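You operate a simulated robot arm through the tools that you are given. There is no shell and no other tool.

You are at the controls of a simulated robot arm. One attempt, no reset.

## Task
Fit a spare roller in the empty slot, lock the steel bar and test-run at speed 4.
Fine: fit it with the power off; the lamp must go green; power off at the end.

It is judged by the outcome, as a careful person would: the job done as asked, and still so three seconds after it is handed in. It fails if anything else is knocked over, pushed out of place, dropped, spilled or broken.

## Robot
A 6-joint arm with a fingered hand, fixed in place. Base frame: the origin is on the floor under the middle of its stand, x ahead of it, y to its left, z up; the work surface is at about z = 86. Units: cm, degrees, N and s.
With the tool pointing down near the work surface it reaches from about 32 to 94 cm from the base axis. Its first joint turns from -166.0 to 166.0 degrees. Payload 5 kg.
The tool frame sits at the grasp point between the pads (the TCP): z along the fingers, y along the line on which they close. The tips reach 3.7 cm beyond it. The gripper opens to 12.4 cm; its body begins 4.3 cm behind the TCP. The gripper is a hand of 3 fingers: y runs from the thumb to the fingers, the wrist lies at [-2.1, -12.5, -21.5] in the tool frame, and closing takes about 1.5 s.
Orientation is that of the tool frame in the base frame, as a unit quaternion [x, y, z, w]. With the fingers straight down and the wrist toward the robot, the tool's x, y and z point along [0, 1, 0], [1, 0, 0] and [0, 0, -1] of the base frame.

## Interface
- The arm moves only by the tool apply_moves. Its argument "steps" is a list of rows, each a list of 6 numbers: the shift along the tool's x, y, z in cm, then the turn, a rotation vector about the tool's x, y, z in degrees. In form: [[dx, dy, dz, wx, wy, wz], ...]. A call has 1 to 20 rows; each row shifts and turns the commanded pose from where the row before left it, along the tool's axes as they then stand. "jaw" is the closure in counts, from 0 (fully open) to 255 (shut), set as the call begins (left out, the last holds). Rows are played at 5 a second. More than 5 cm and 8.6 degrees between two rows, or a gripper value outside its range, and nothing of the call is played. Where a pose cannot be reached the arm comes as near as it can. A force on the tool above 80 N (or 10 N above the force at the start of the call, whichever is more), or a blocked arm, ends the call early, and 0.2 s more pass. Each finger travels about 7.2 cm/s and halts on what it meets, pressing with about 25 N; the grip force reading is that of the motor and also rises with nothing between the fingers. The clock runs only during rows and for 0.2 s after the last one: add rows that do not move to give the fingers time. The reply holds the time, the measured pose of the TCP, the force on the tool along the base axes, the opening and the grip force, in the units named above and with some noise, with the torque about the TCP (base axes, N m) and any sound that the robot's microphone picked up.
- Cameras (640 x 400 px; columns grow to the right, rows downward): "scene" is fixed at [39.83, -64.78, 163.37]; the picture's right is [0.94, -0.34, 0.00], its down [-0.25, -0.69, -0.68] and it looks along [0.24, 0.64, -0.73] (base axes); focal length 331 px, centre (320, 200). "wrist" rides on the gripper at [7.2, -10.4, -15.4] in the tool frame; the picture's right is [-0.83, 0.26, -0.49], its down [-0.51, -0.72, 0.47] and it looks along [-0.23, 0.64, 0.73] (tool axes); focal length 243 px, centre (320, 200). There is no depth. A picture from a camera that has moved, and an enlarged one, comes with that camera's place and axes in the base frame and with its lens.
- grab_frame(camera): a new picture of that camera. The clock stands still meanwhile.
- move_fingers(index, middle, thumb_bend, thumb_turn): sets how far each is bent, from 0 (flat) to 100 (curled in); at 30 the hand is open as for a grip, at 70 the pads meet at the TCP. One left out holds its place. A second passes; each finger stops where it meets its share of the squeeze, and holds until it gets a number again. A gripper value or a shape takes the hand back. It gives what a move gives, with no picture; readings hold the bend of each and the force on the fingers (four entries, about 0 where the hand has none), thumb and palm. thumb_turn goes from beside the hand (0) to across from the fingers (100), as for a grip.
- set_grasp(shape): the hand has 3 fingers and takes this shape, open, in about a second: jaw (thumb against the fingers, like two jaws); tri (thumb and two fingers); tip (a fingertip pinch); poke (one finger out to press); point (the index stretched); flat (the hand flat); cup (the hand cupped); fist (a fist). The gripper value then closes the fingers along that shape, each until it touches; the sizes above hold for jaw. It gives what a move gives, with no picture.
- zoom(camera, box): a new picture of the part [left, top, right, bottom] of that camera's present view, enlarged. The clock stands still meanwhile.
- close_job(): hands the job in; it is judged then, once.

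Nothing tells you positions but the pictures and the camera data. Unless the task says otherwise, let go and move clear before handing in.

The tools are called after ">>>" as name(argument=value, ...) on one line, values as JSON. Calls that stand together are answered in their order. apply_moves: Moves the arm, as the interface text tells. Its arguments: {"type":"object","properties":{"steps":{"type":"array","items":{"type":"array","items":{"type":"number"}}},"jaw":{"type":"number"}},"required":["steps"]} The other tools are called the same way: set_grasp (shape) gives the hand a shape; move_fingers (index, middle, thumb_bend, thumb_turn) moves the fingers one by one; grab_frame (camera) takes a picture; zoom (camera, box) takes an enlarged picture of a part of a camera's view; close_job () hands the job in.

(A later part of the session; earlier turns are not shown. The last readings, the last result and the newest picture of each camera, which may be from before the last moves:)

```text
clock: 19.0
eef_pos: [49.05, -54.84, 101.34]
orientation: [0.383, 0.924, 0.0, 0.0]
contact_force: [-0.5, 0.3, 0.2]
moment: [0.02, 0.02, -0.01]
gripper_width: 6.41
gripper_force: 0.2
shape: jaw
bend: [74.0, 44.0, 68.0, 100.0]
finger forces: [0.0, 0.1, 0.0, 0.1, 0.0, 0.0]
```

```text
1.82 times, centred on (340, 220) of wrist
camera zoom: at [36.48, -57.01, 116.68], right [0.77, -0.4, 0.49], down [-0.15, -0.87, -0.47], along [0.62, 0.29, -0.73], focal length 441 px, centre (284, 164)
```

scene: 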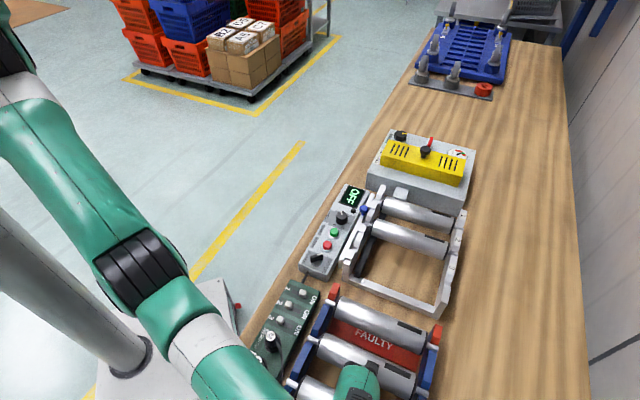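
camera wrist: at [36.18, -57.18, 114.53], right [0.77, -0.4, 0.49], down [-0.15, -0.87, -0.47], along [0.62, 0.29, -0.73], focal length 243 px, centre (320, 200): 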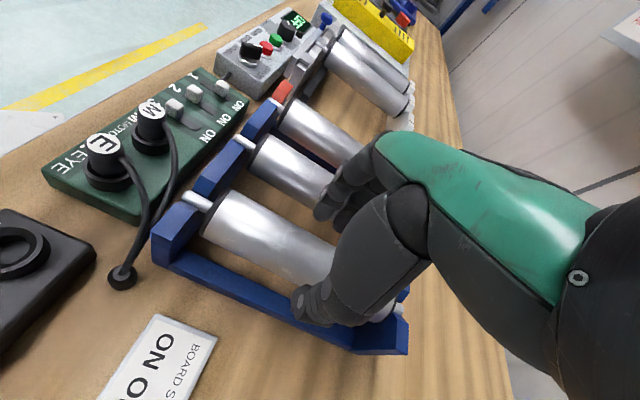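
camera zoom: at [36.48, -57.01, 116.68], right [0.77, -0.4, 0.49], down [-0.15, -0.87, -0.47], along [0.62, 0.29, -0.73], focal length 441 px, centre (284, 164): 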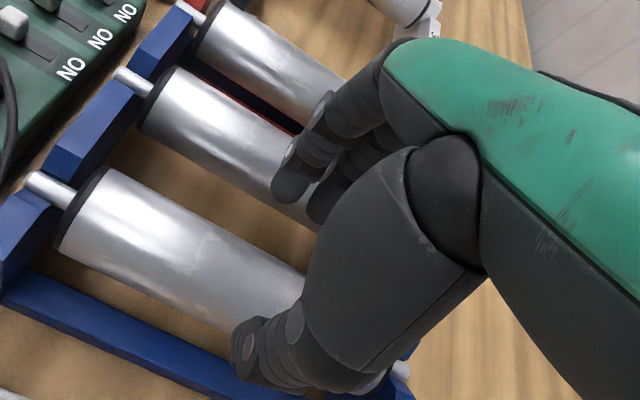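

Contact geometry says the knuckle just fouls the neighbour when I go as low as 1 cm above the axis. I'll come down only to 1.7 cm above the axis, shifted 0.5 cm away from the neighbour, then close.

>>> apply_moves(steps=[[0.2, -0.36, 0, 0, 0, 0], [0, 0, 2, 0, 0, 0], [0, 0, 2, 0, 0, 0], [0, 0, 1.2, 0, 0, 0], [0, 0, 1.0, 0, 0, 0], [0, 0, 0, 0, 0, 0]])

>>> zoom(camera="wrist", box=[150, 90, 430, 370])

```text
clock: 20.4
eef_pos: [48.76, -54.79, 95.19]
orientation: [0.383, 0.924, 0.0, 0.0]
contact_force: [0.4, 0.1, 0.1]
moment: [0.01, 0.02, -0.02]
gripper_width: 6.4
gripper_force: 0.1
shape: jaw
bend: [74.0, 44.0, 68.0, 100.0]
finger forces: [0.0, 0.3, 0.0, 0.1, 0.0, 0.0]
```

```text
1.43 times, centred on (290, 230) of wrist
camera zoom: at [36.11, -57.0, 110.43], right [0.77, -0.4, 0.49], down [-0.15, -0.87, -0.47], along [0.62, 0.29, -0.73], focal length 347 px, centre (363, 157)
```

zoom: 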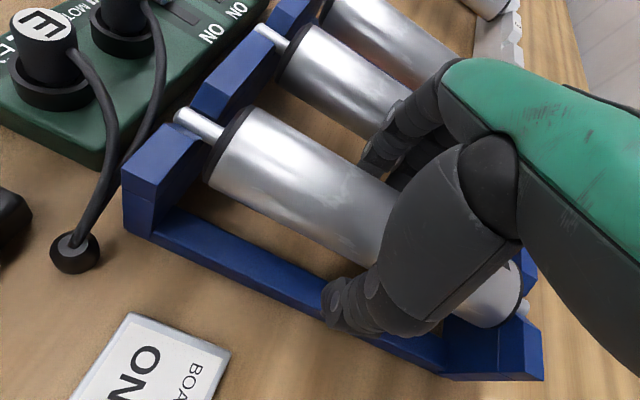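

>>> apply_moves(steps=[[0, 0.15, 0, 0, 0, 0], [0, 0.15, 0, 0, 0, 0], [0, 0.15, 0, 0, 0, 0], [0, 0, 0, 0, 0, 0]], jaw=145)

>>> zoom(camera="wrist", box=[150, 90, 430, 370])

```text
clock: 21.4
eef_pos: [49.07, -54.42, 95.15]
orientation: [0.382, 0.924, 0.001, 0.0]
contact_force: [-1.8, -0.9, 1.4]
moment: [0.04, -0.09, 0.02]
gripper_width: 5.33
gripper_force: 0.1
shape: jaw
bend: [74.0, 49.0, 71.0, 100.0]
finger forces: [0.0, 2.5, 0.0, 0.0, 0.0, 0.1]
```

```text
1.43 times, centred on (290, 230) of wrist
camera zoom: at [36.46, -56.66, 110.42], right [0.77, -0.4, 0.49], down [-0.15, -0.87, -0.47], along [0.62, 0.29, -0.73], focal length 347 px, centre (363, 157)
```

zoom: 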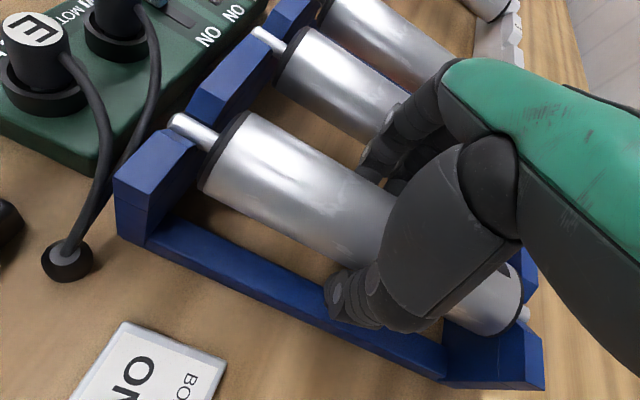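

>>> apply_moves(steps=[[0, -0.15, 0, 0, 0, 0], [0, 0, 0, 0, 0, 0], [0, 0, 0, 0, 0, 0], [0, 0, 0, 0, 0, 0], [0, 0, 0, 0, 0, 0], [0, 0, 0, 0, 0, 0], [0, 0, 0, 0, 0, 0]], jaw=255)

>>> zoom(camera="wrist", box=[150, 90, 430, 370])

>>> zoom(camera="scene", box=[280, 280, 460, 400])

```text
clock: 23.0
eef_pos: [48.89, -54.48, 95.17]
orientation: [0.382, 0.924, 0.001, 0.0]
contact_force: [-0.4, 0.4, 0.1]
moment: [-0.01, 0.02, 0.02]
gripper_width: 4.21
gripper_force: 24.9
shape: jaw
bend: [74.0, 52.0, 73.0, 100.0]
finger forces: [15.7, 5.7, 0.0, 0.0, 21.7, 0.0]
```

```text
1.43 times, centred on (290, 230) of wrist
camera zoom: at [36.38, -56.74, 110.45], right [0.77, -0.4, 0.49], down [-0.15, -0.87, -0.47], along [0.62, 0.29, -0.73], focal length 347 px, centre (363, 157)
```

zoom: 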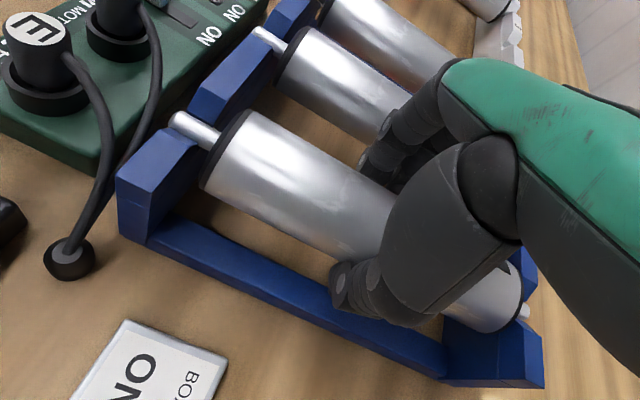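

```text
3.33 times, centred on (370, 340) of scene
camera zoom: at [39.83, -64.78, 163.37], right [0.94, -0.34, 0.0], down [-0.25, -0.69, -0.68], along [0.24, 0.64, -0.73], focal length 1102 px, centre (153, -267)
```

zoom: 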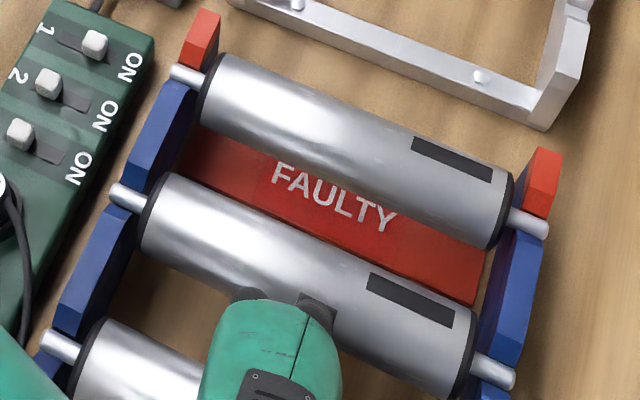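

The roller is gripped at 4.2 cm width with about 25 N. I'll lift slowly and check that it's held and level.

>>> apply_moves(steps=[[0, 0, -0.5, 0, 0, 0], [0, 0, -0.5, 0, 0, 0], [0, 0, -0.5, 0, 0, 0], [0, 0, -0.5, 0, 0, 0], [0, 0, 0, 0, 0, 0]])

>>> zoom(camera="wrist", box=[150, 90, 430, 370])

```text
clock: 24.2
eef_pos: [48.93, -54.46, 97.07]
orientation: [0.383, 0.924, 0.001, 0.0]
contact_force: [-1.1, 0.1, -4.4]
moment: [0.0, 0.02, -0.04]
gripper_width: 4.21
gripper_force: 25.0
shape: jaw
bend: [74.0, 52.0, 73.0, 100.0]
finger forces: [15.8, 6.2, 0.0, 0.0, 21.8, 0.1]
```

```text
1.43 times, centred on (290, 230) of wrist
camera zoom: at [36.42, -56.77, 112.4], right [0.77, -0.4, 0.49], down [-0.15, -0.87, -0.47], along [0.62, 0.29, -0.73], focal length 347 px, centre (363, 157)
```

zoom: 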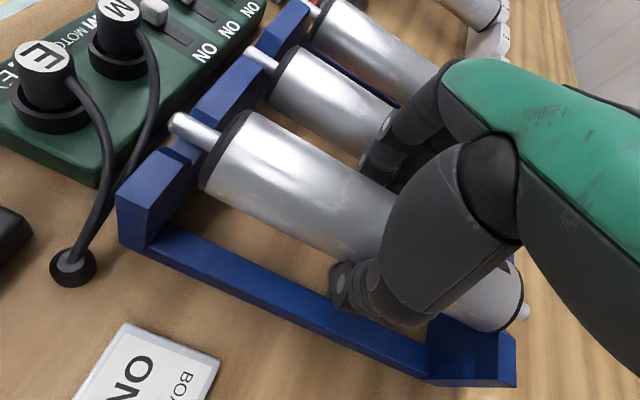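

The roller is held (about 4.4 N) and level. I'll lift it to a clear height and carry it along the bench to hover over slot 3.

>>> apply_moves(steps=[[0, 0, -2, 0, 0, 0], [0, 0, -2, 0, 0, 0], [0, 0, -2, 0, 0, 0], [0, 0, -1, 0, 0, 0], [0, 2.5, 0, 0, 0, 0], [0, 3.2, 0, 0, 0, 0], [0, 3.5, 0, 0, 0, 0], [0, 3.5, 0, 0, 0, 0], [0, 3.5, 0, 0, 0, 0], [0, 3.5, 0, 0, 0, 0], [0, 3.5, 0, 0, 0, 0], [0, 3.2, 0, 0, 0, 0], [0, 2.5, 0, 0, 0, 0], [0, 0, 0, 0, 0, 0]])

>>> grab_frame(camera="wrist")

>>> grab_frame(camera="scene")

```text
clock: 27.2
eef_pos: [69.4, -34.04, 104.02]
orientation: [0.384, 0.923, 0.0, 0.0]
contact_force: [-0.7, -0.2, -4.3]
moment: [0.04, 0.03, 0.02]
gripper_width: 4.21
gripper_force: 25.7
shape: jaw
bend: [74.0, 52.0, 73.0, 100.0]
finger forces: [15.8, 6.2, 0.1, 0.1, 21.8, 0.1]
```

```text
taken
camera wrist: at [56.84, -36.32, 119.25], right [0.77, -0.4, 0.49], down [-0.15, -0.87, -0.47], along [0.62, 0.29, -0.73], focal length 243 px, centre (320, 200)
```

wrist: 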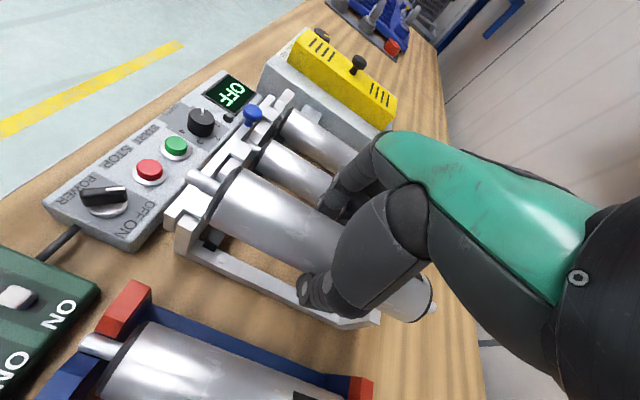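

```text
taken
```

scene: 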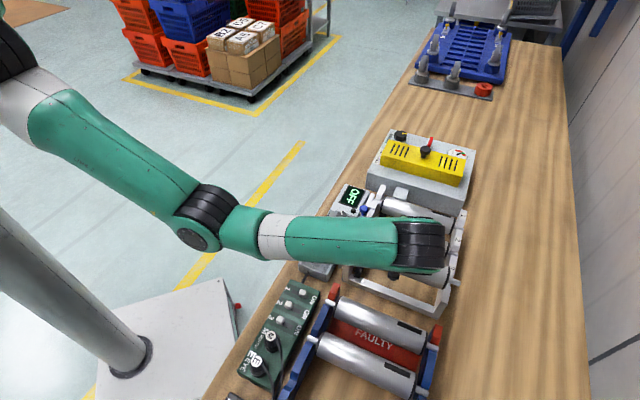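

>>> zoom(camera="wrist", box=[150, 80, 350, 280])

>>> apply_moves(steps=[[0, 2.2, 0, 0, 0, 0], [0, 2.0, 0, 0, 0, 0], [0, 0, 0, 0, 0, 0]])

>>> zoom(camera="wrist", box=[130, 100, 330, 300])

>>> zoom(camera="wrist", box=[320, 200, 480, 360])

>>> zoom(camera="scene", box=[320, 180, 480, 320])

```text
2.00 times, centred on (250, 180) of wrist
camera zoom: at [56.84, -36.32, 119.25], right [0.77, -0.4, 0.49], down [-0.15, -0.87, -0.47], along [0.62, 0.29, -0.73], focal length 485 px, centre (460, 240)
```

zoom: 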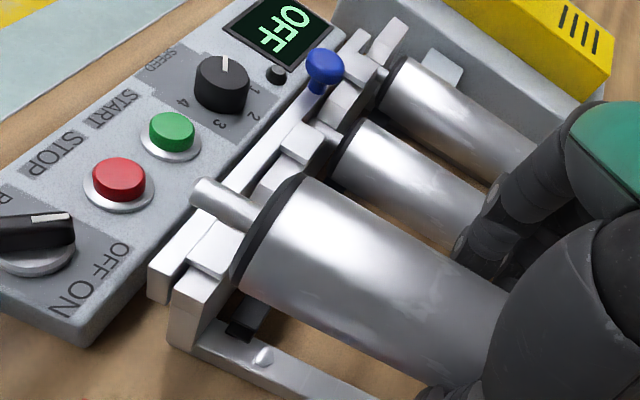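

```text
clock: 28.0
eef_pos: [72.42, -31.11, 104.04]
orientation: [0.383, 0.924, 0.001, 0.0]
contact_force: [0.1, 0.7, -4.3]
moment: [0.02, 0.04, -0.01]
gripper_width: 4.22
gripper_force: 25.2
shape: jaw
bend: [74.0, 52.0, 73.0, 100.0]
finger forces: [15.8, 6.1, 0.1, 0.0, 21.8, 0.0]
```

```text
2.00 times, centred on (230, 200) of wrist
camera zoom: at [59.87, -33.33, 119.24], right [0.77, -0.4, 0.49], down [-0.15, -0.87, -0.47], along [0.62, 0.29, -0.73], focal length 485 px, centre (500, 200)
```

zoom: 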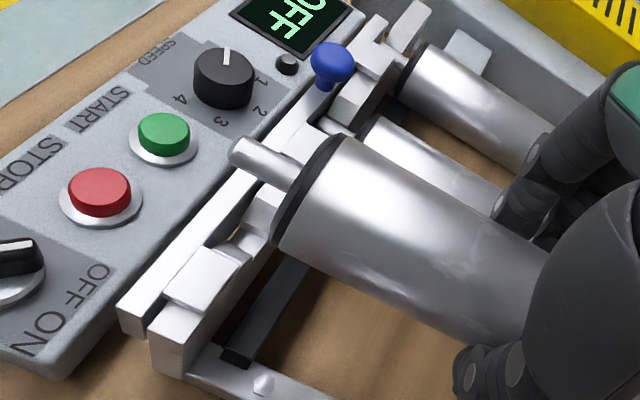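

```text
2.50 times, centred on (400, 280) of wrist
camera zoom: at [59.87, -33.33, 119.24], right [0.77, -0.4, 0.49], down [-0.15, -0.87, -0.47], along [0.62, 0.29, -0.73], focal length 606 px, centre (120, 0)
```

zoom: 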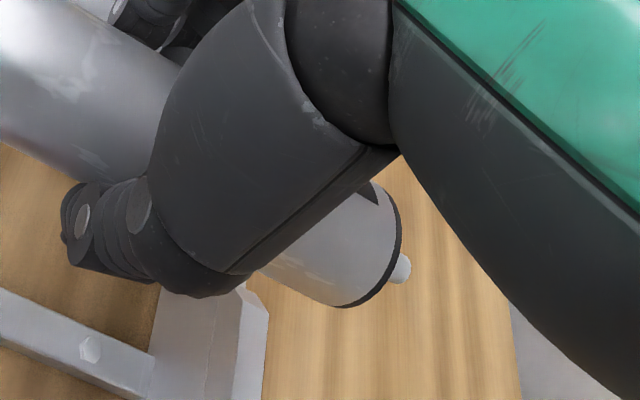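

```text
2.86 times, centred on (400, 250) of scene
camera zoom: at [39.83, -64.78, 163.37], right [0.94, -0.34, 0.0], down [-0.25, -0.69, -0.68], along [0.24, 0.64, -0.73], focal length 945 px, centre (91, 57)
```

zoom: 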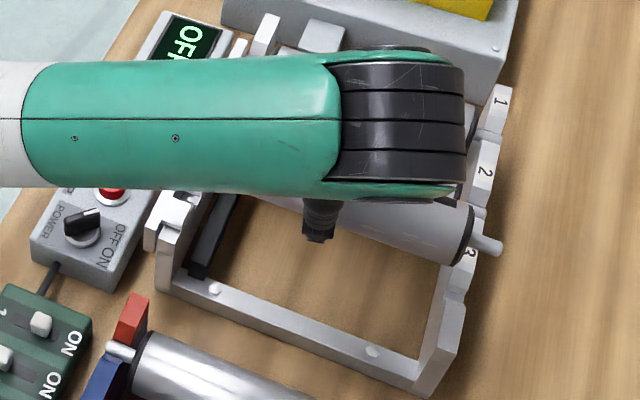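

>>> zoom(camera="wrist", box=[180, 120, 300, 260])

>>> zoom(camera="scene", box=[360, 220, 400, 280])

>>> zoom(camera="scene", box=[420, 200, 500, 320])

```text
2.86 times, centred on (240, 190) of wrist
camera zoom: at [59.87, -33.33, 119.24], right [0.77, -0.4, 0.49], down [-0.15, -0.87, -0.47], along [0.62, 0.29, -0.73], focal length 693 px, centre (549, 229)
```

zoom: 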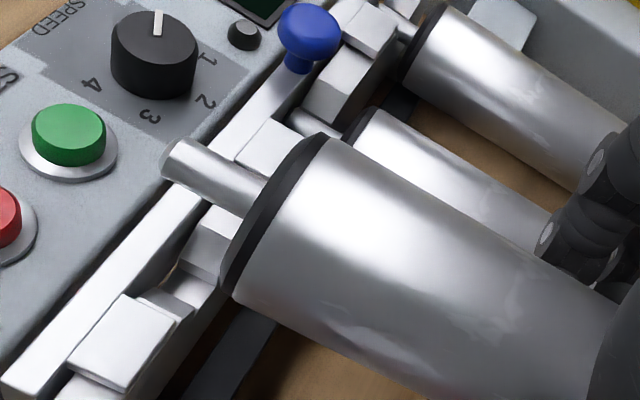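

```text
6.67 times, centred on (380, 250) of scene
camera zoom: at [39.83, -64.78, 163.37], right [0.94, -0.34, 0.0], down [-0.25, -0.69, -0.68], along [0.24, 0.64, -0.73], focal length 2204 px, centre (-80, -133)
```

zoom: 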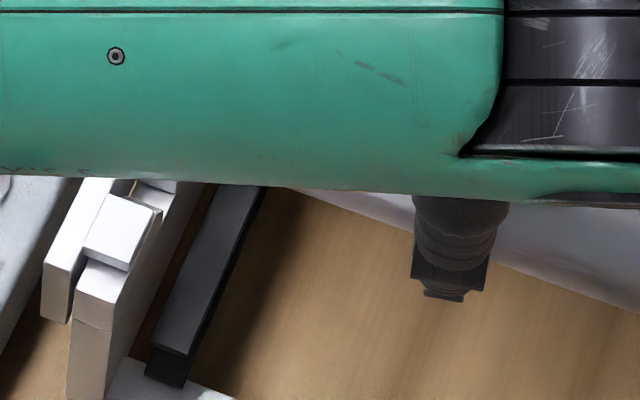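

```text
3.33 times, centred on (460, 260) of scene
camera zoom: at [39.83, -64.78, 163.37], right [0.94, -0.34, 0.0], down [-0.25, -0.69, -0.68], along [0.24, 0.64, -0.73], focal length 1102 px, centre (-147, 0)
```

zoom: 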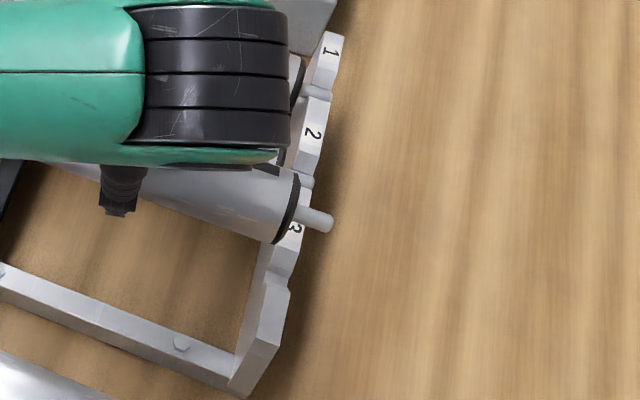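

The hand reads u = 29.2 over slot 3, but my camera estimates of the notch differ by up to 1 cm. I'll take closer zooms of the notch to compare it directly with the held shaft.

>>> zoom(camera="wrist", box=[175, 170, 245, 250])

>>> zoom(camera="wrist", box=[215, 115, 285, 195])

>>> zoom(camera="scene", box=[440, 230, 480, 290])

```text
5.00 times, centred on (210, 210) of wrist
camera zoom: at [59.87, -33.33, 119.24], right [0.77, -0.4, 0.49], down [-0.15, -0.87, -0.47], along [0.62, 0.29, -0.73], focal length 1213 px, centre (870, 150)
```

zoom: 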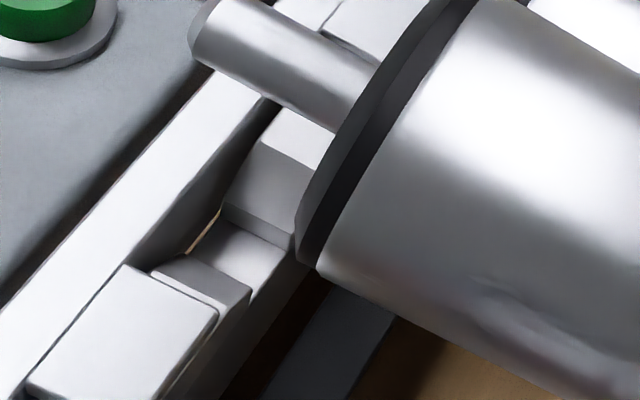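

```text
5.00 times, centred on (250, 155) of wrist
camera zoom: at [59.87, -33.33, 119.24], right [0.77, -0.4, 0.49], down [-0.15, -0.87, -0.47], along [0.62, 0.29, -0.73], focal length 1213 px, centre (670, 425)
```

zoom: 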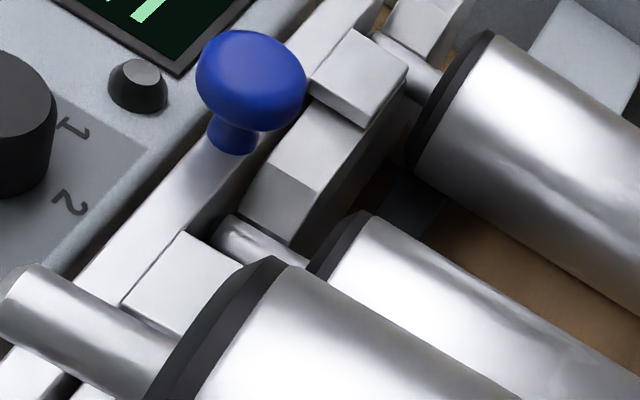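

```text
6.67 times, centred on (460, 260) of scene
camera zoom: at [39.83, -64.78, 163.37], right [0.94, -0.34, 0.0], down [-0.25, -0.69, -0.68], along [0.24, 0.64, -0.73], focal length 2204 px, centre (-613, -200)
```

zoom: 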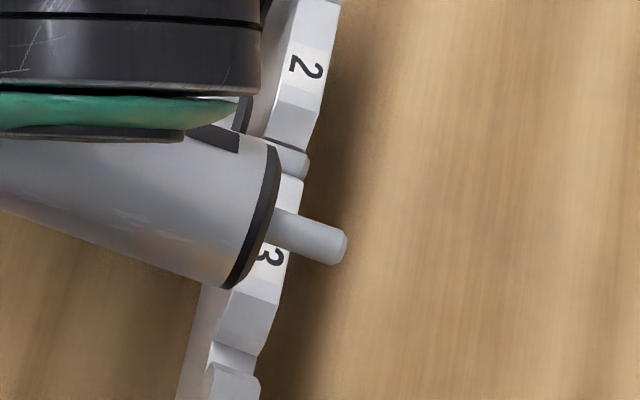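

The close-ups put slot 3 at u ≈ 29.75 with a 9.0 cm pitch. The held shaft is about 0.6 cm short of that with about 1° of yaw, so I'll correct both and lower partway.

>>> apply_moves(steps=[[0, 0.5, 0, 0, 0, 0.8], [0, 0, 1.5, 0, 0, 0], [0, 0, 1.5, 0, 0, 0], [0, 0, 1.5, 0, 0, 0], [0, 0, 0, 0, 0, 0]])

>>> zoom(camera="wrist", box=[150, 130, 270, 270])

>>> zoom(camera="scene", box=[430, 210, 490, 300])

```text
clock: 29.2
eef_pos: [72.47, -30.71, 99.28]
orientation: [0.389, 0.921, 0.0, 0.001]
contact_force: [-0.5, -0.4, -4.6]
moment: [0.05, 0.02, 0.04]
gripper_width: 4.19
gripper_force: 24.6
shape: jaw
bend: [74.0, 52.0, 73.0, 100.0]
finger forces: [15.8, 6.0, 0.1, 0.0, 21.8, 0.0]
```

```text
2.86 times, centred on (210, 200) of wrist
camera zoom: at [60.0, -32.77, 114.72], right [0.77, -0.41, 0.49], down [-0.16, -0.87, -0.47], along [0.62, 0.28, -0.73], focal length 693 px, centre (634, 200)
```

zoom: 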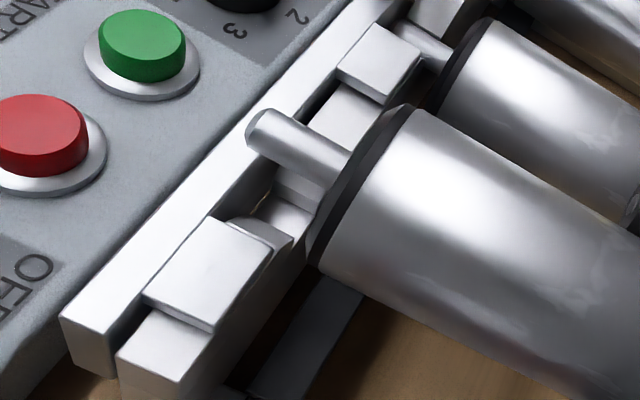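

```text
4.44 times, centred on (460, 255) of scene
camera zoom: at [39.83, -64.78, 163.37], right [0.94, -0.34, 0.0], down [-0.25, -0.69, -0.68], along [0.24, 0.64, -0.73], focal length 1470 px, centre (-302, -44)
```

zoom: 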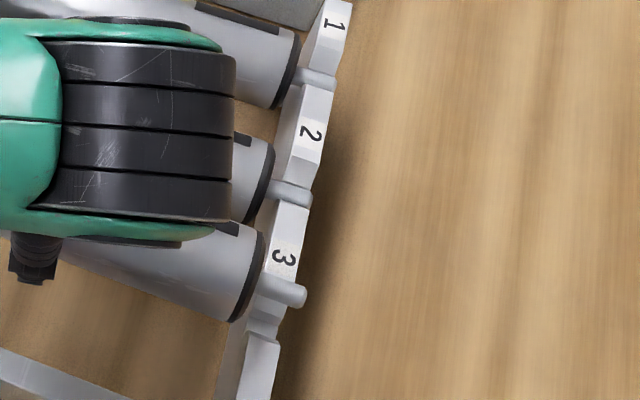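

>>> zoom(camera="wrist", box=[175, 150, 235, 230])

>>> zoom(camera="scene", box=[445, 240, 475, 290])

```text
5.00 times, centred on (205, 190) of wrist
camera zoom: at [60.0, -32.77, 114.72], right [0.77, -0.41, 0.49], down [-0.16, -0.87, -0.47], along [0.62, 0.28, -0.73], focal length 1213 px, centre (895, 250)
```

zoom: 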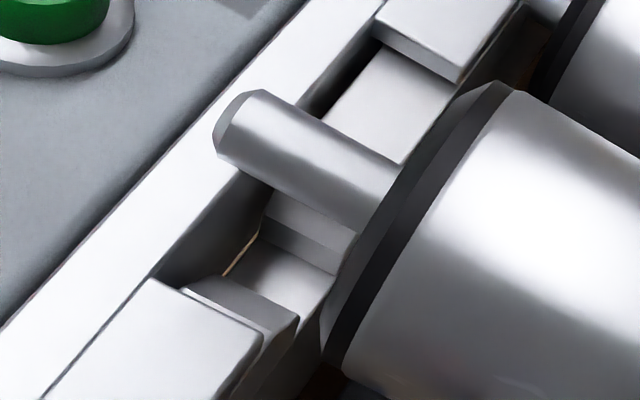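

```text
8.00 times, centred on (460, 265) of scene
camera zoom: at [39.83, -64.78, 163.37], right [0.94, -0.34, 0.0], down [-0.25, -0.69, -0.68], along [0.24, 0.64, -0.73], focal length 2645 px, centre (-800, -320)
```

zoom: 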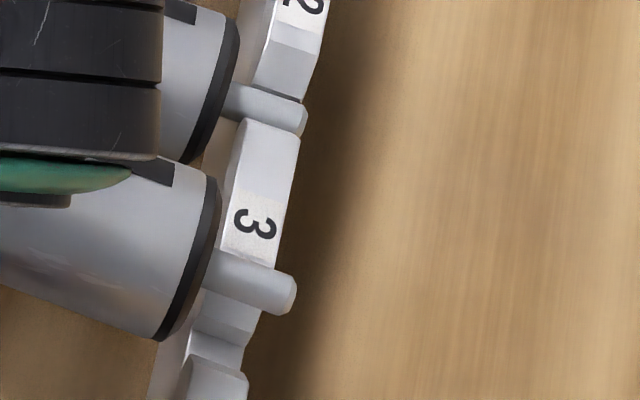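

The shaft is now within about 0.2 cm of both notches. I'll lower in small steps and watch for contact.

>>> apply_moves(steps=[[0, -0.1, 0.7, 0, 0, 0], [0, 0, 0.7, 0, 0, 0], [0, 0, 0.6, 0, 0, 0], [0, 0, 0.5, 0, 0, 0], [0, 0, 0, 0, 0, 0]])

>>> zoom(camera="wrist", box=[160, 140, 240, 240])

>>> zoom(camera="scene", box=[430, 230, 480, 300])

```text
clock: 30.4
eef_pos: [72.81, -30.84, 97.02]
orientation: [0.389, 0.921, 0.0, 0.0]
contact_force: [0.1, -0.4, -4.3]
moment: [0.0, -0.03, -0.02]
gripper_width: 4.23
gripper_force: 25.0
shape: jaw
bend: [74.0, 52.0, 73.0, 100.0]
finger forces: [15.7, 6.1, 0.0, 0.0, 21.7, 0.0]
```

```text
4.00 times, centred on (200, 190) of wrist
camera zoom: at [60.1, -32.97, 112.32], right [0.77, -0.41, 0.49], down [-0.16, -0.87, -0.47], along [0.62, 0.28, -0.73], focal length 970 px, centre (800, 240)
```

zoom: 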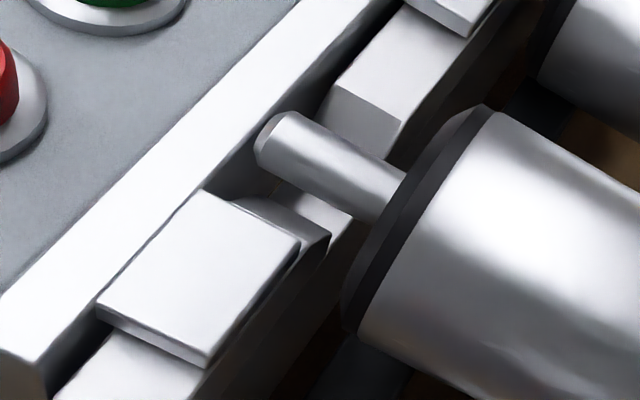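

```text
5.71 times, centred on (455, 265) of scene
camera zoom: at [39.83, -64.78, 163.37], right [0.94, -0.34, 0.0], down [-0.25, -0.69, -0.68], along [0.24, 0.64, -0.73], focal length 1889 px, centre (-451, -171)
```

zoom: 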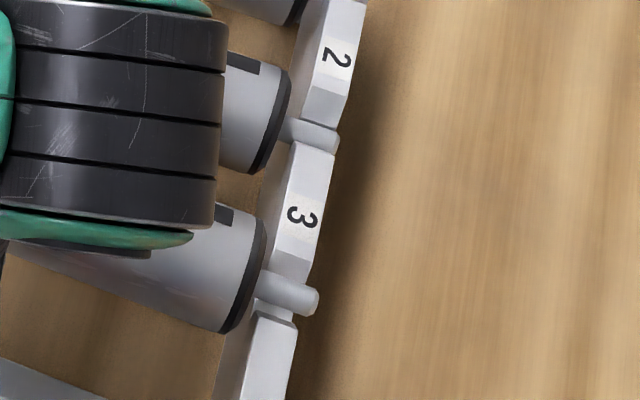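

>>> apply_moves(steps=[[0, 0, 0.4, 0, 0, 0], [0, 0, 0.4, 0, 0, 0], [0, 0, 0.2, 0, 0, 0], [0, 0, 0, 0, 0, 0]])

>>> zoom(camera="wrist", box=[160, 140, 240, 240])

>>> zoom(camera="scene", box=[430, 230, 480, 300])

```text
clock: 31.4
eef_pos: [72.54, -30.72, 96.12]
orientation: [0.389, 0.921, -0.001, 0.0]
contact_force: [0.7, 0.1, -3.4]
moment: [0.02, -0.01, -0.01]
gripper_width: 4.18
gripper_force: 24.9
shape: jaw
bend: [74.0, 52.0, 73.0, 100.0]
finger forces: [15.7, 6.6, 0.0, 0.0, 21.6, 0.0]
```

```text
4.00 times, centred on (200, 190) of wrist
camera zoom: at [59.99, -32.86, 111.39], right [0.77, -0.41, 0.49], down [-0.16, -0.87, -0.47], along [0.62, 0.28, -0.73], focal length 970 px, centre (800, 240)
```

zoom: 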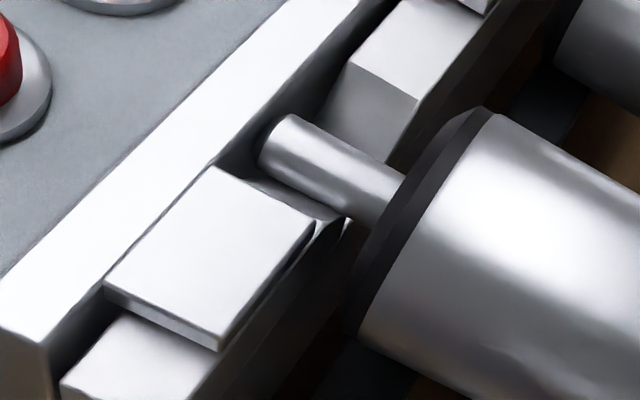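

```text
5.71 times, centred on (455, 265) of scene
camera zoom: at [39.83, -64.78, 163.37], right [0.94, -0.34, 0.0], down [-0.25, -0.69, -0.68], along [0.24, 0.64, -0.73], focal length 1889 px, centre (-451, -171)
```

zoom: 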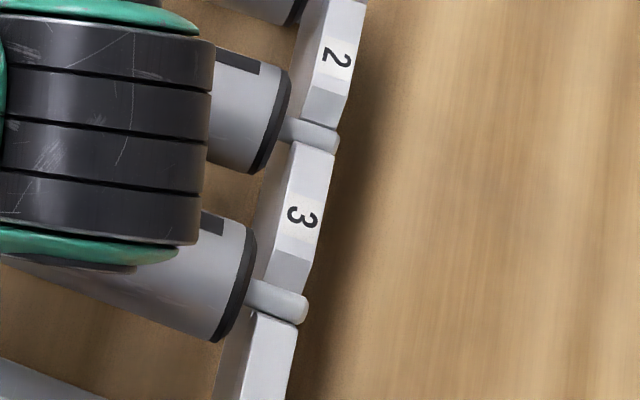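

>>> apply_moves(steps=[[-0.1, 0, 0.2, 0, 0, 0], [0, 0, 0.2, 0, 0, 0], [0, 0, 0, 0, 0, 0]])

>>> zoom(camera="wrist", box=[160, 140, 240, 240])

>>> zoom(camera="scene", box=[430, 230, 480, 300])

```text
clock: 32.2
eef_pos: [72.56, -30.86, 95.77]
orientation: [0.39, 0.921, 0.001, 0.001]
contact_force: [5.0, 2.8, 6.4]
moment: [0.04, -0.07, 0.01]
gripper_width: 4.23
gripper_force: 25.1
shape: jaw
bend: [74.0, 51.0, 74.0, 100.0]
finger forces: [18.1, 7.4, 0.0, 0.0, 19.6, 0.1]
```

```text
4.00 times, centred on (200, 190) of wrist
camera zoom: at [60.02, -32.91, 111.08], right [0.77, -0.41, 0.49], down [-0.16, -0.87, -0.47], along [0.62, 0.28, -0.73], focal length 970 px, centre (800, 240)
```

zoom: 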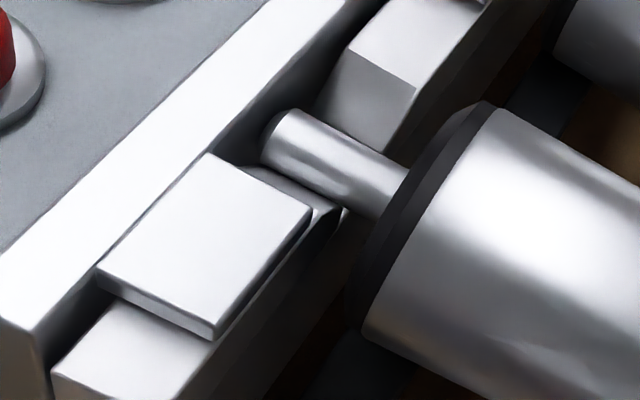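

```text
5.71 times, centred on (455, 265) of scene
camera zoom: at [39.83, -64.78, 163.37], right [0.94, -0.34, 0.0], down [-0.25, -0.69, -0.68], along [0.24, 0.64, -0.73], focal length 1889 px, centre (-451, -171)
```

zoom: 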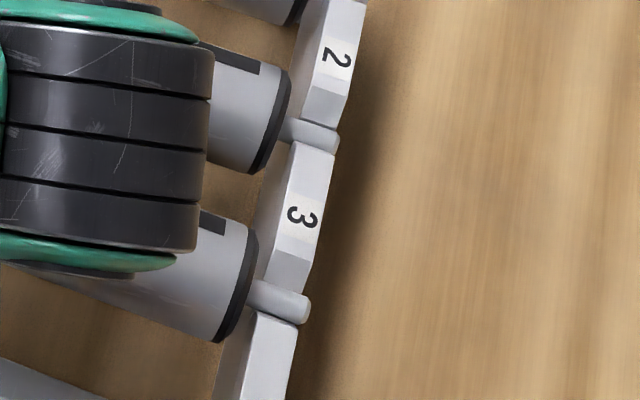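

>>> apply_moves(steps=[[0, 0.15, 0, 0, 0, 0], [0, 0, 0.15, 0, 0, 0], [0, 0, 0, 0, 0, 0]])

>>> zoom(camera="wrist", box=[160, 100, 300, 240])

>>> zoom(camera="scene", box=[440, 235, 475, 285])

```text
clock: 33.0
eef_pos: [72.62, -30.75, 95.55]
orientation: [0.39, 0.921, 0.001, -0.002]
contact_force: [0.7, 1.6, -3.1]
moment: [0.07, 0.04, 0.0]
gripper_width: 4.22
gripper_force: 24.9
shape: jaw
bend: [73.0, 51.0, 74.0, 100.0]
finger forces: [17.2, 6.9, 0.1, 0.1, 22.1, 0.0]
```

```text
2.86 times, centred on (230, 170) of wrist
camera zoom: at [60.14, -32.82, 110.8], right [0.77, -0.41, 0.49], down [-0.16, -0.87, -0.47], along [0.62, 0.28, -0.73], focal length 693 px, centre (577, 286)
```

zoom: 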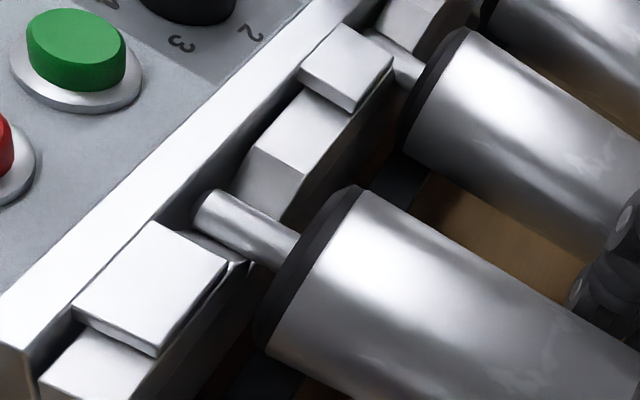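

```text
8.00 times, centred on (458, 260) of scene
camera zoom: at [39.83, -64.78, 163.37], right [0.94, -0.34, 0.0], down [-0.25, -0.69, -0.68], along [0.24, 0.64, -0.73], focal length 2645 px, centre (-780, -280)
```

zoom: 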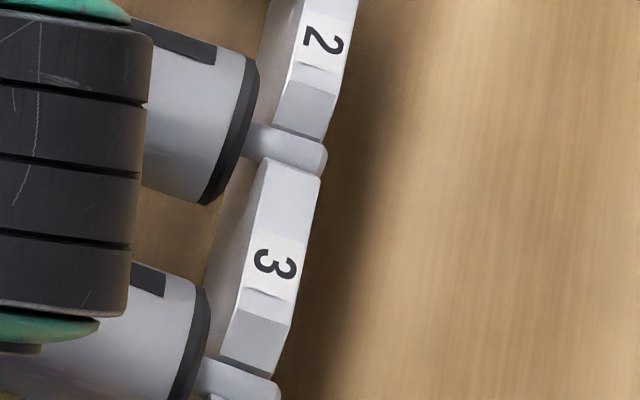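

>>> zoom(camera="scene", box=[435, 200, 480, 310])

>>> zoom(camera="wrist", box=[180, 150, 240, 220])

>>> zoom(camera="wrist", box=[210, 90, 280, 170])

```text
3.64 times, centred on (458, 255) of scene
camera zoom: at [39.83, -64.78, 163.37], right [0.94, -0.34, 0.0], down [-0.25, -0.69, -0.68], along [0.24, 0.64, -0.73], focal length 1202 px, centre (-180, 0)
```

zoom: 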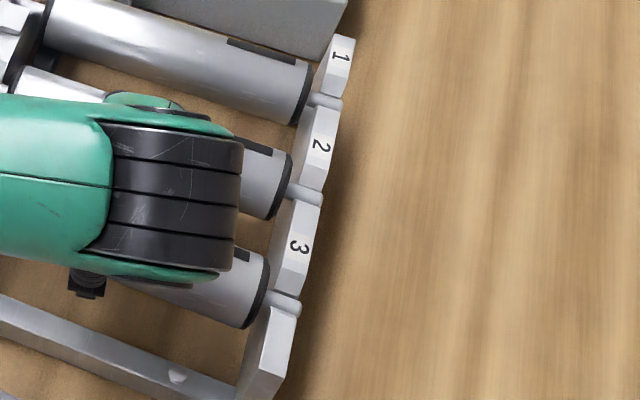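

```text
5.71 times, centred on (210, 185) of wrist
camera zoom: at [60.14, -32.82, 110.8], right [0.77, -0.41, 0.49], down [-0.16, -0.87, -0.47], along [0.62, 0.28, -0.73], focal length 1386 px, centre (949, 286)
```

zoom: 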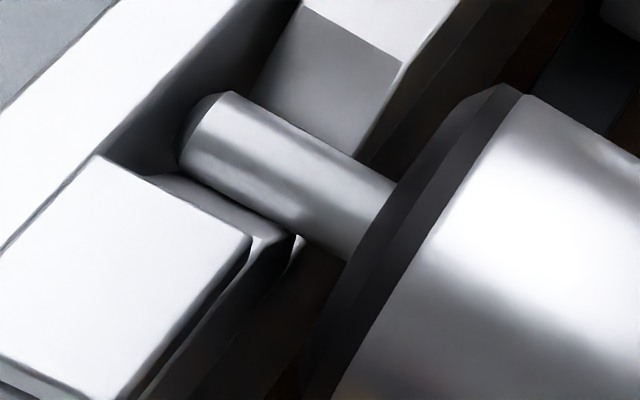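

```text
5.00 times, centred on (245, 130) of wrist
camera zoom: at [60.14, -32.82, 110.8], right [0.77, -0.41, 0.49], down [-0.16, -0.87, -0.47], along [0.62, 0.28, -0.73], focal length 1213 px, centre (695, 550)
```

zoom: 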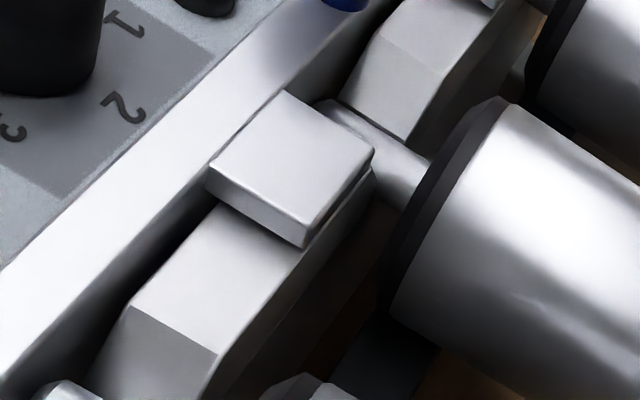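

>>> apply_moves(steps=[[0, 0, 0.2, 0, 0, 0], [0, 0, 0, 0, 0, 0]])

>>> zoom(camera="wrist", box=[160, 100, 300, 240])

```text
clock: 33.6
eef_pos: [72.75, -30.85, 95.27]
orientation: [0.389, 0.921, 0.0, 0.001]
contact_force: [2.1, 1.8, 1.2]
moment: [0.03, 0.01, -0.02]
gripper_width: 4.21
gripper_force: 24.6
shape: jaw
bend: [73.0, 51.0, 74.0, 100.0]
finger forces: [16.8, 6.4, 0.1, 0.1, 20.2, 0.0]
```

```text
2.86 times, centred on (230, 170) of wrist
camera zoom: at [60.18, -32.84, 110.68], right [0.77, -0.41, 0.49], down [-0.16, -0.87, -0.47], along [0.62, 0.28, -0.73], focal length 693 px, centre (577, 286)
```

zoom: 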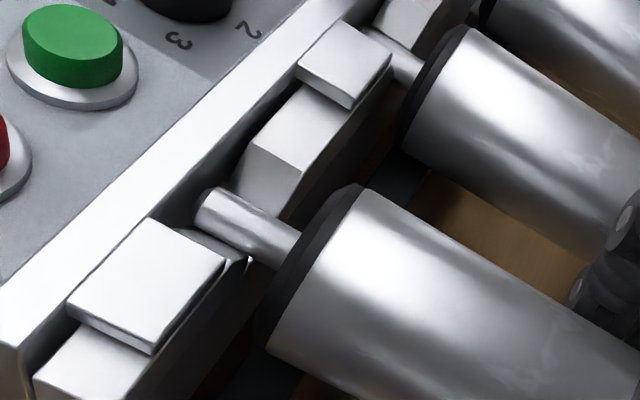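

>>> apply_moves(steps=[[0, 0.1, 0.2, 0, 0, 0], [0, 0, 0, 0, 0, 0]])

>>> zoom(camera="wrist", box=[160, 100, 300, 240])

>>> zoom(camera="scene", box=[435, 200, 480, 310])

```text
clock: 34.2
eef_pos: [72.82, -30.72, 95.27]
orientation: [0.389, 0.921, 0.0, 0.001]
contact_force: [4.0, 1.7, 3.8]
moment: [0.01, -0.07, -0.08]
gripper_width: 4.26
gripper_force: 25.4
shape: jaw
bend: [73.0, 51.0, 74.0, 100.0]
finger forces: [18.2, 6.5, 0.0, 0.0, 19.6, 0.0]
```

```text
2.86 times, centred on (230, 170) of wrist
camera zoom: at [60.21, -32.77, 110.52], right [0.77, -0.41, 0.49], down [-0.16, -0.87, -0.47], along [0.62, 0.28, -0.73], focal length 693 px, centre (577, 286)
```

zoom: 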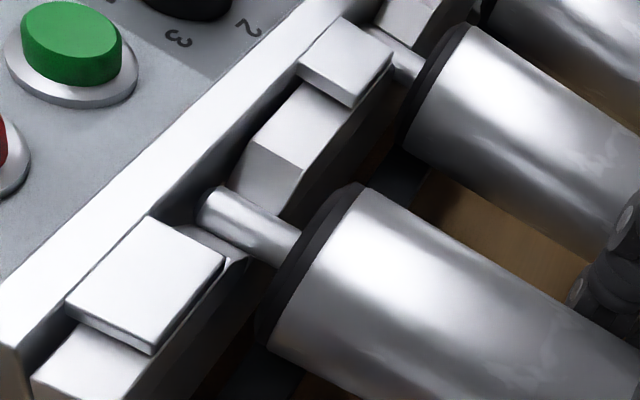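

```text
3.64 times, centred on (458, 255) of scene
camera zoom: at [39.83, -64.78, 163.37], right [0.94, -0.34, 0.0], down [-0.25, -0.69, -0.68], along [0.24, 0.64, -0.73], focal length 1202 px, centre (-180, 0)
```

zoom: 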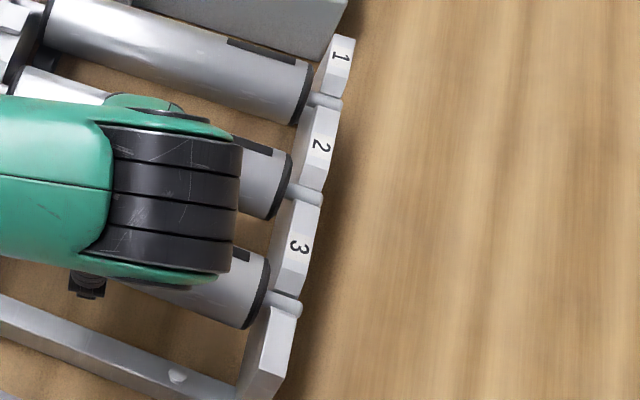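

The roller looks seated: right shaft level with 1 and 2, hand at the same height as at the rack grasp, light contact only. I'll open the fingers slightly to release it.

>>> apply_moves(steps=[[0, 0, 0, 0, 0, 0], [0, 0, 0, 0, 0, 0], [0, 0, 0, 0, 0, 0]], jaw=145)

>>> zoom(camera="wrist", box=[160, 100, 300, 240])

>>> zoom(camera="scene", box=[435, 200, 480, 310])

```text
clock: 35.0
eef_pos: [72.77, -30.78, 95.2]
orientation: [0.389, 0.921, 0.0, -0.001]
contact_force: [-0.3, -0.3, 0.0]
moment: [-0.01, -0.02, -0.04]
gripper_width: 5.33
gripper_force: 0.0
shape: jaw
bend: [74.0, 48.0, 72.0, 100.0]
finger forces: [0.0, 0.1, 0.0, 0.0, 0.0, 0.0]
```

```text
2.86 times, centred on (230, 170) of wrist
camera zoom: at [60.18, -32.8, 110.47], right [0.77, -0.41, 0.49], down [-0.16, -0.87, -0.47], along [0.62, 0.28, -0.73], focal length 693 px, centre (577, 286)
```

zoom: 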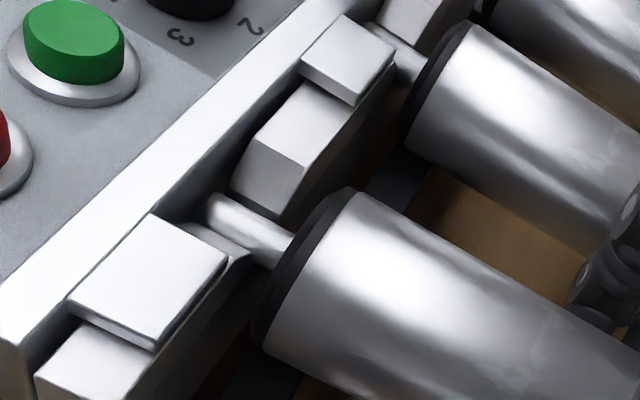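

```text
3.64 times, centred on (458, 255) of scene
camera zoom: at [39.83, -64.78, 163.37], right [0.94, -0.34, 0.0], down [-0.25, -0.69, -0.68], along [0.24, 0.64, -0.73], focal length 1202 px, centre (-180, 0)
```

zoom: 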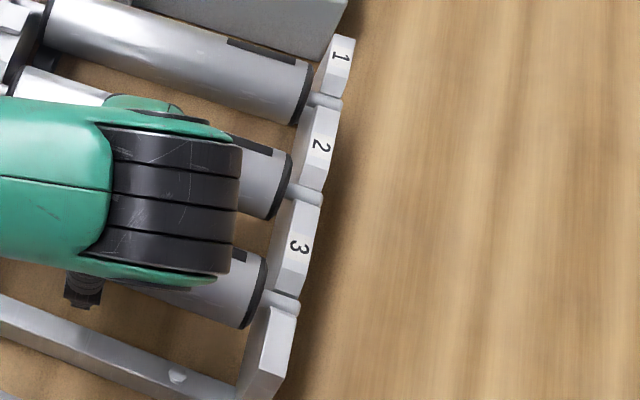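

The roller settled and no contact remains. I'll open a bit more while rising gently to clear it.

>>> apply_moves(steps=[[0, 0, -0.4, 0, 0, 0], [0, 0, -0.3, 0, 0, 0], [0, 0, -0.3, 0, 0, 0], [0, 0, 0, 0, 0, 0]], jaw=123)

>>> zoom(camera="wrist", box=[160, 100, 360, 300])

```text
clock: 36.0
eef_pos: [73.03, -30.84, 96.2]
orientation: [0.39, 0.921, 0.0, 0.0]
contact_force: [-0.1, -0.5, 0.3]
moment: [0.05, -0.04, -0.02]
gripper_width: 6.38
gripper_force: 0.0
shape: jaw
bend: [74.0, 44.0, 69.0, 100.0]
finger forces: [0.0, 0.0, 0.0, 0.1, 0.1, 0.0]
```

```text
2.00 times, centred on (260, 200) of wrist
camera zoom: at [60.27, -32.82, 111.48], right [0.77, -0.41, 0.49], down [-0.16, -0.87, -0.47], along [0.62, 0.28, -0.73], focal length 485 px, centre (440, 200)
```

zoom: 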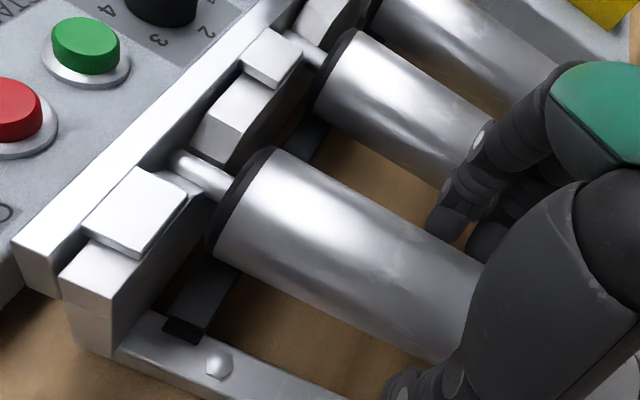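

Clear. I'll rise well above the frame and inspect how the roller sits.

>>> apply_moves(steps=[[0, 0, -1, 0, 0, 0], [0, 0, -2, 0, 0, 0], [0, 0, -3, 0, 0, 0], [0, 0, -3, 0, 0, 0], [0, -3, 0, 0, 0, 0], [0, -3, 0, 0, 0, 0], [0, -3, 0, 0, 0, 0], [0, 0, 0, 0, 0, 0]])

>>> grab_frame(camera="wrist")

>>> grab_frame(camera="scene")

>>> zoom(camera="wrist", box=[160, 60, 400, 300])

```text
clock: 37.8
eef_pos: [66.15, -36.79, 105.12]
orientation: [0.389, 0.921, 0.0, 0.0]
contact_force: [-0.7, 0.5, -0.6]
moment: [0.0, -0.02, -0.01]
gripper_width: 6.4
gripper_force: 0.1
shape: jaw
bend: [74.0, 44.0, 69.0, 100.0]
finger forces: [0.0, 0.0, 0.0, 0.0, 0.0, 0.0]
```

```text
taken
camera wrist: at [53.62, -38.84, 120.37], right [0.77, -0.41, 0.49], down [-0.16, -0.87, -0.47], along [0.62, 0.28, -0.73], focal length 243 px, centre (320, 200)
```

wrist: 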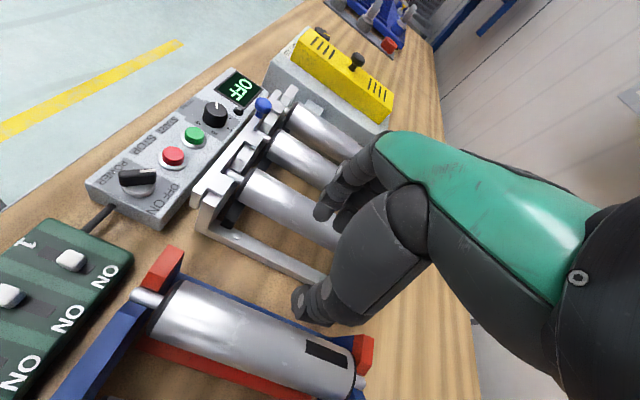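

```text
taken
```

scene: 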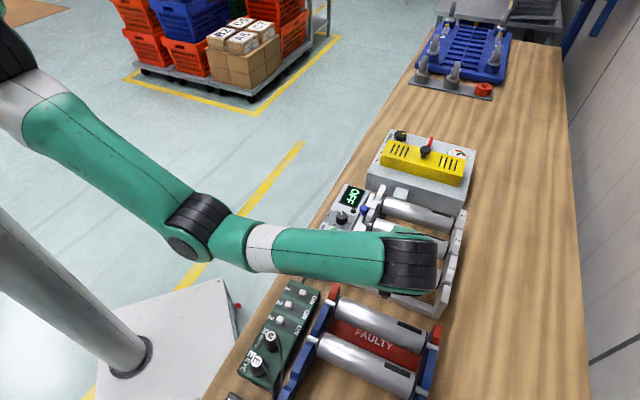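

```text
1.67 times, centred on (280, 180) of wrist
camera zoom: at [53.62, -38.84, 120.37], right [0.77, -0.41, 0.49], down [-0.16, -0.87, -0.47], along [0.62, 0.28, -0.73], focal length 404 px, centre (387, 233)
```

zoom: 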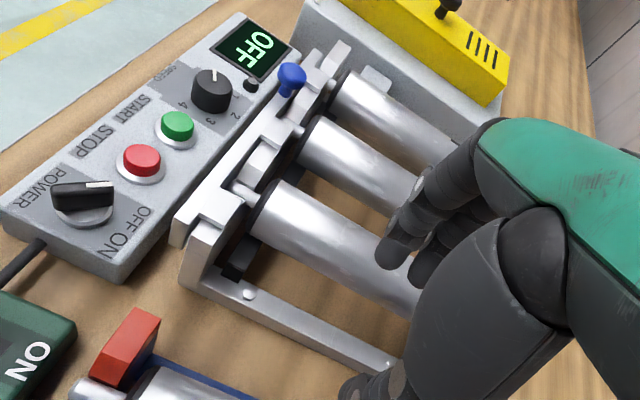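

Roller 3 sits like rollers 1 and 2. Next I'll slide the steel bar by its blue knob, at about (70.4, −14.8, 98.5), toward the belt box, so I'm moving above the knob.

>>> apply_moves(steps=[[0, 0, -2, 0, 0, -0.8], [2.4, 3.5, 0, 0, 0, 0], [2.4, 3.5, 0, 0, 0, 0], [2.4, 3.5, 0, 0, 0, 0], [2.4, 3.5, 0, 0, 0, 0], [2.4, 3.5, 0, 0, 0, 0], [0, 0, 0, 0, 0, 0]], jaw=110)

>>> grab_frame(camera="wrist")

>>> grab_frame(camera="scene")

```text
clock: 39.4
eef_pos: [70.44, -15.54, 106.98]
orientation: [0.384, 0.923, 0.0, 0.0]
contact_force: [-0.5, 0.7, 0.3]
moment: [-0.01, 0.0, 0.0]
gripper_width: 7.03
gripper_force: 0.1
shape: jaw
bend: [73.0, 42.0, 66.0, 100.0]
finger forces: [0.1, 0.0, 0.0, 0.0, 0.0, 0.0]
```

```text
taken
camera wrist: at [58.05, -17.81, 122.34], right [0.77, -0.4, 0.49], down [-0.15, -0.87, -0.47], along [0.62, 0.29, -0.73], focal length 243 px, centre (320, 200)
```

wrist: 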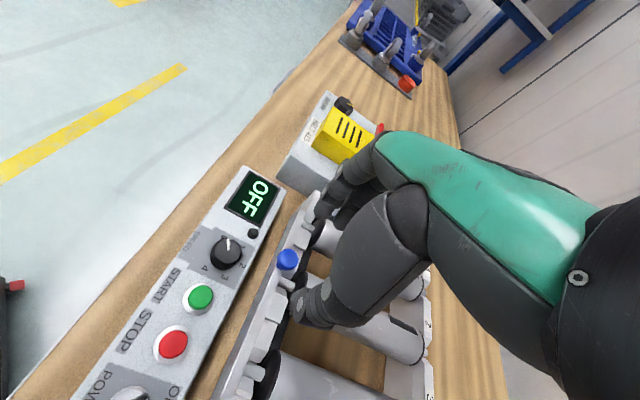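

```text
taken
```

scene: 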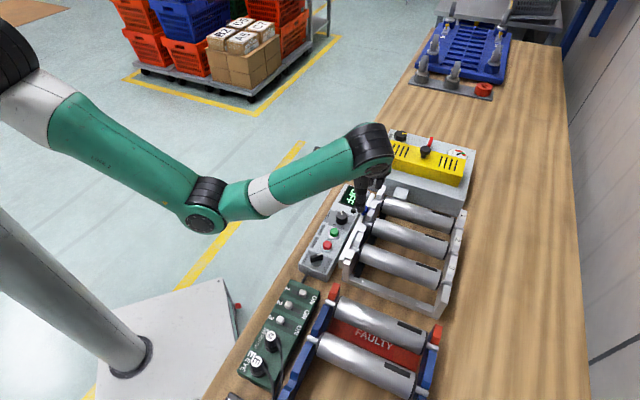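

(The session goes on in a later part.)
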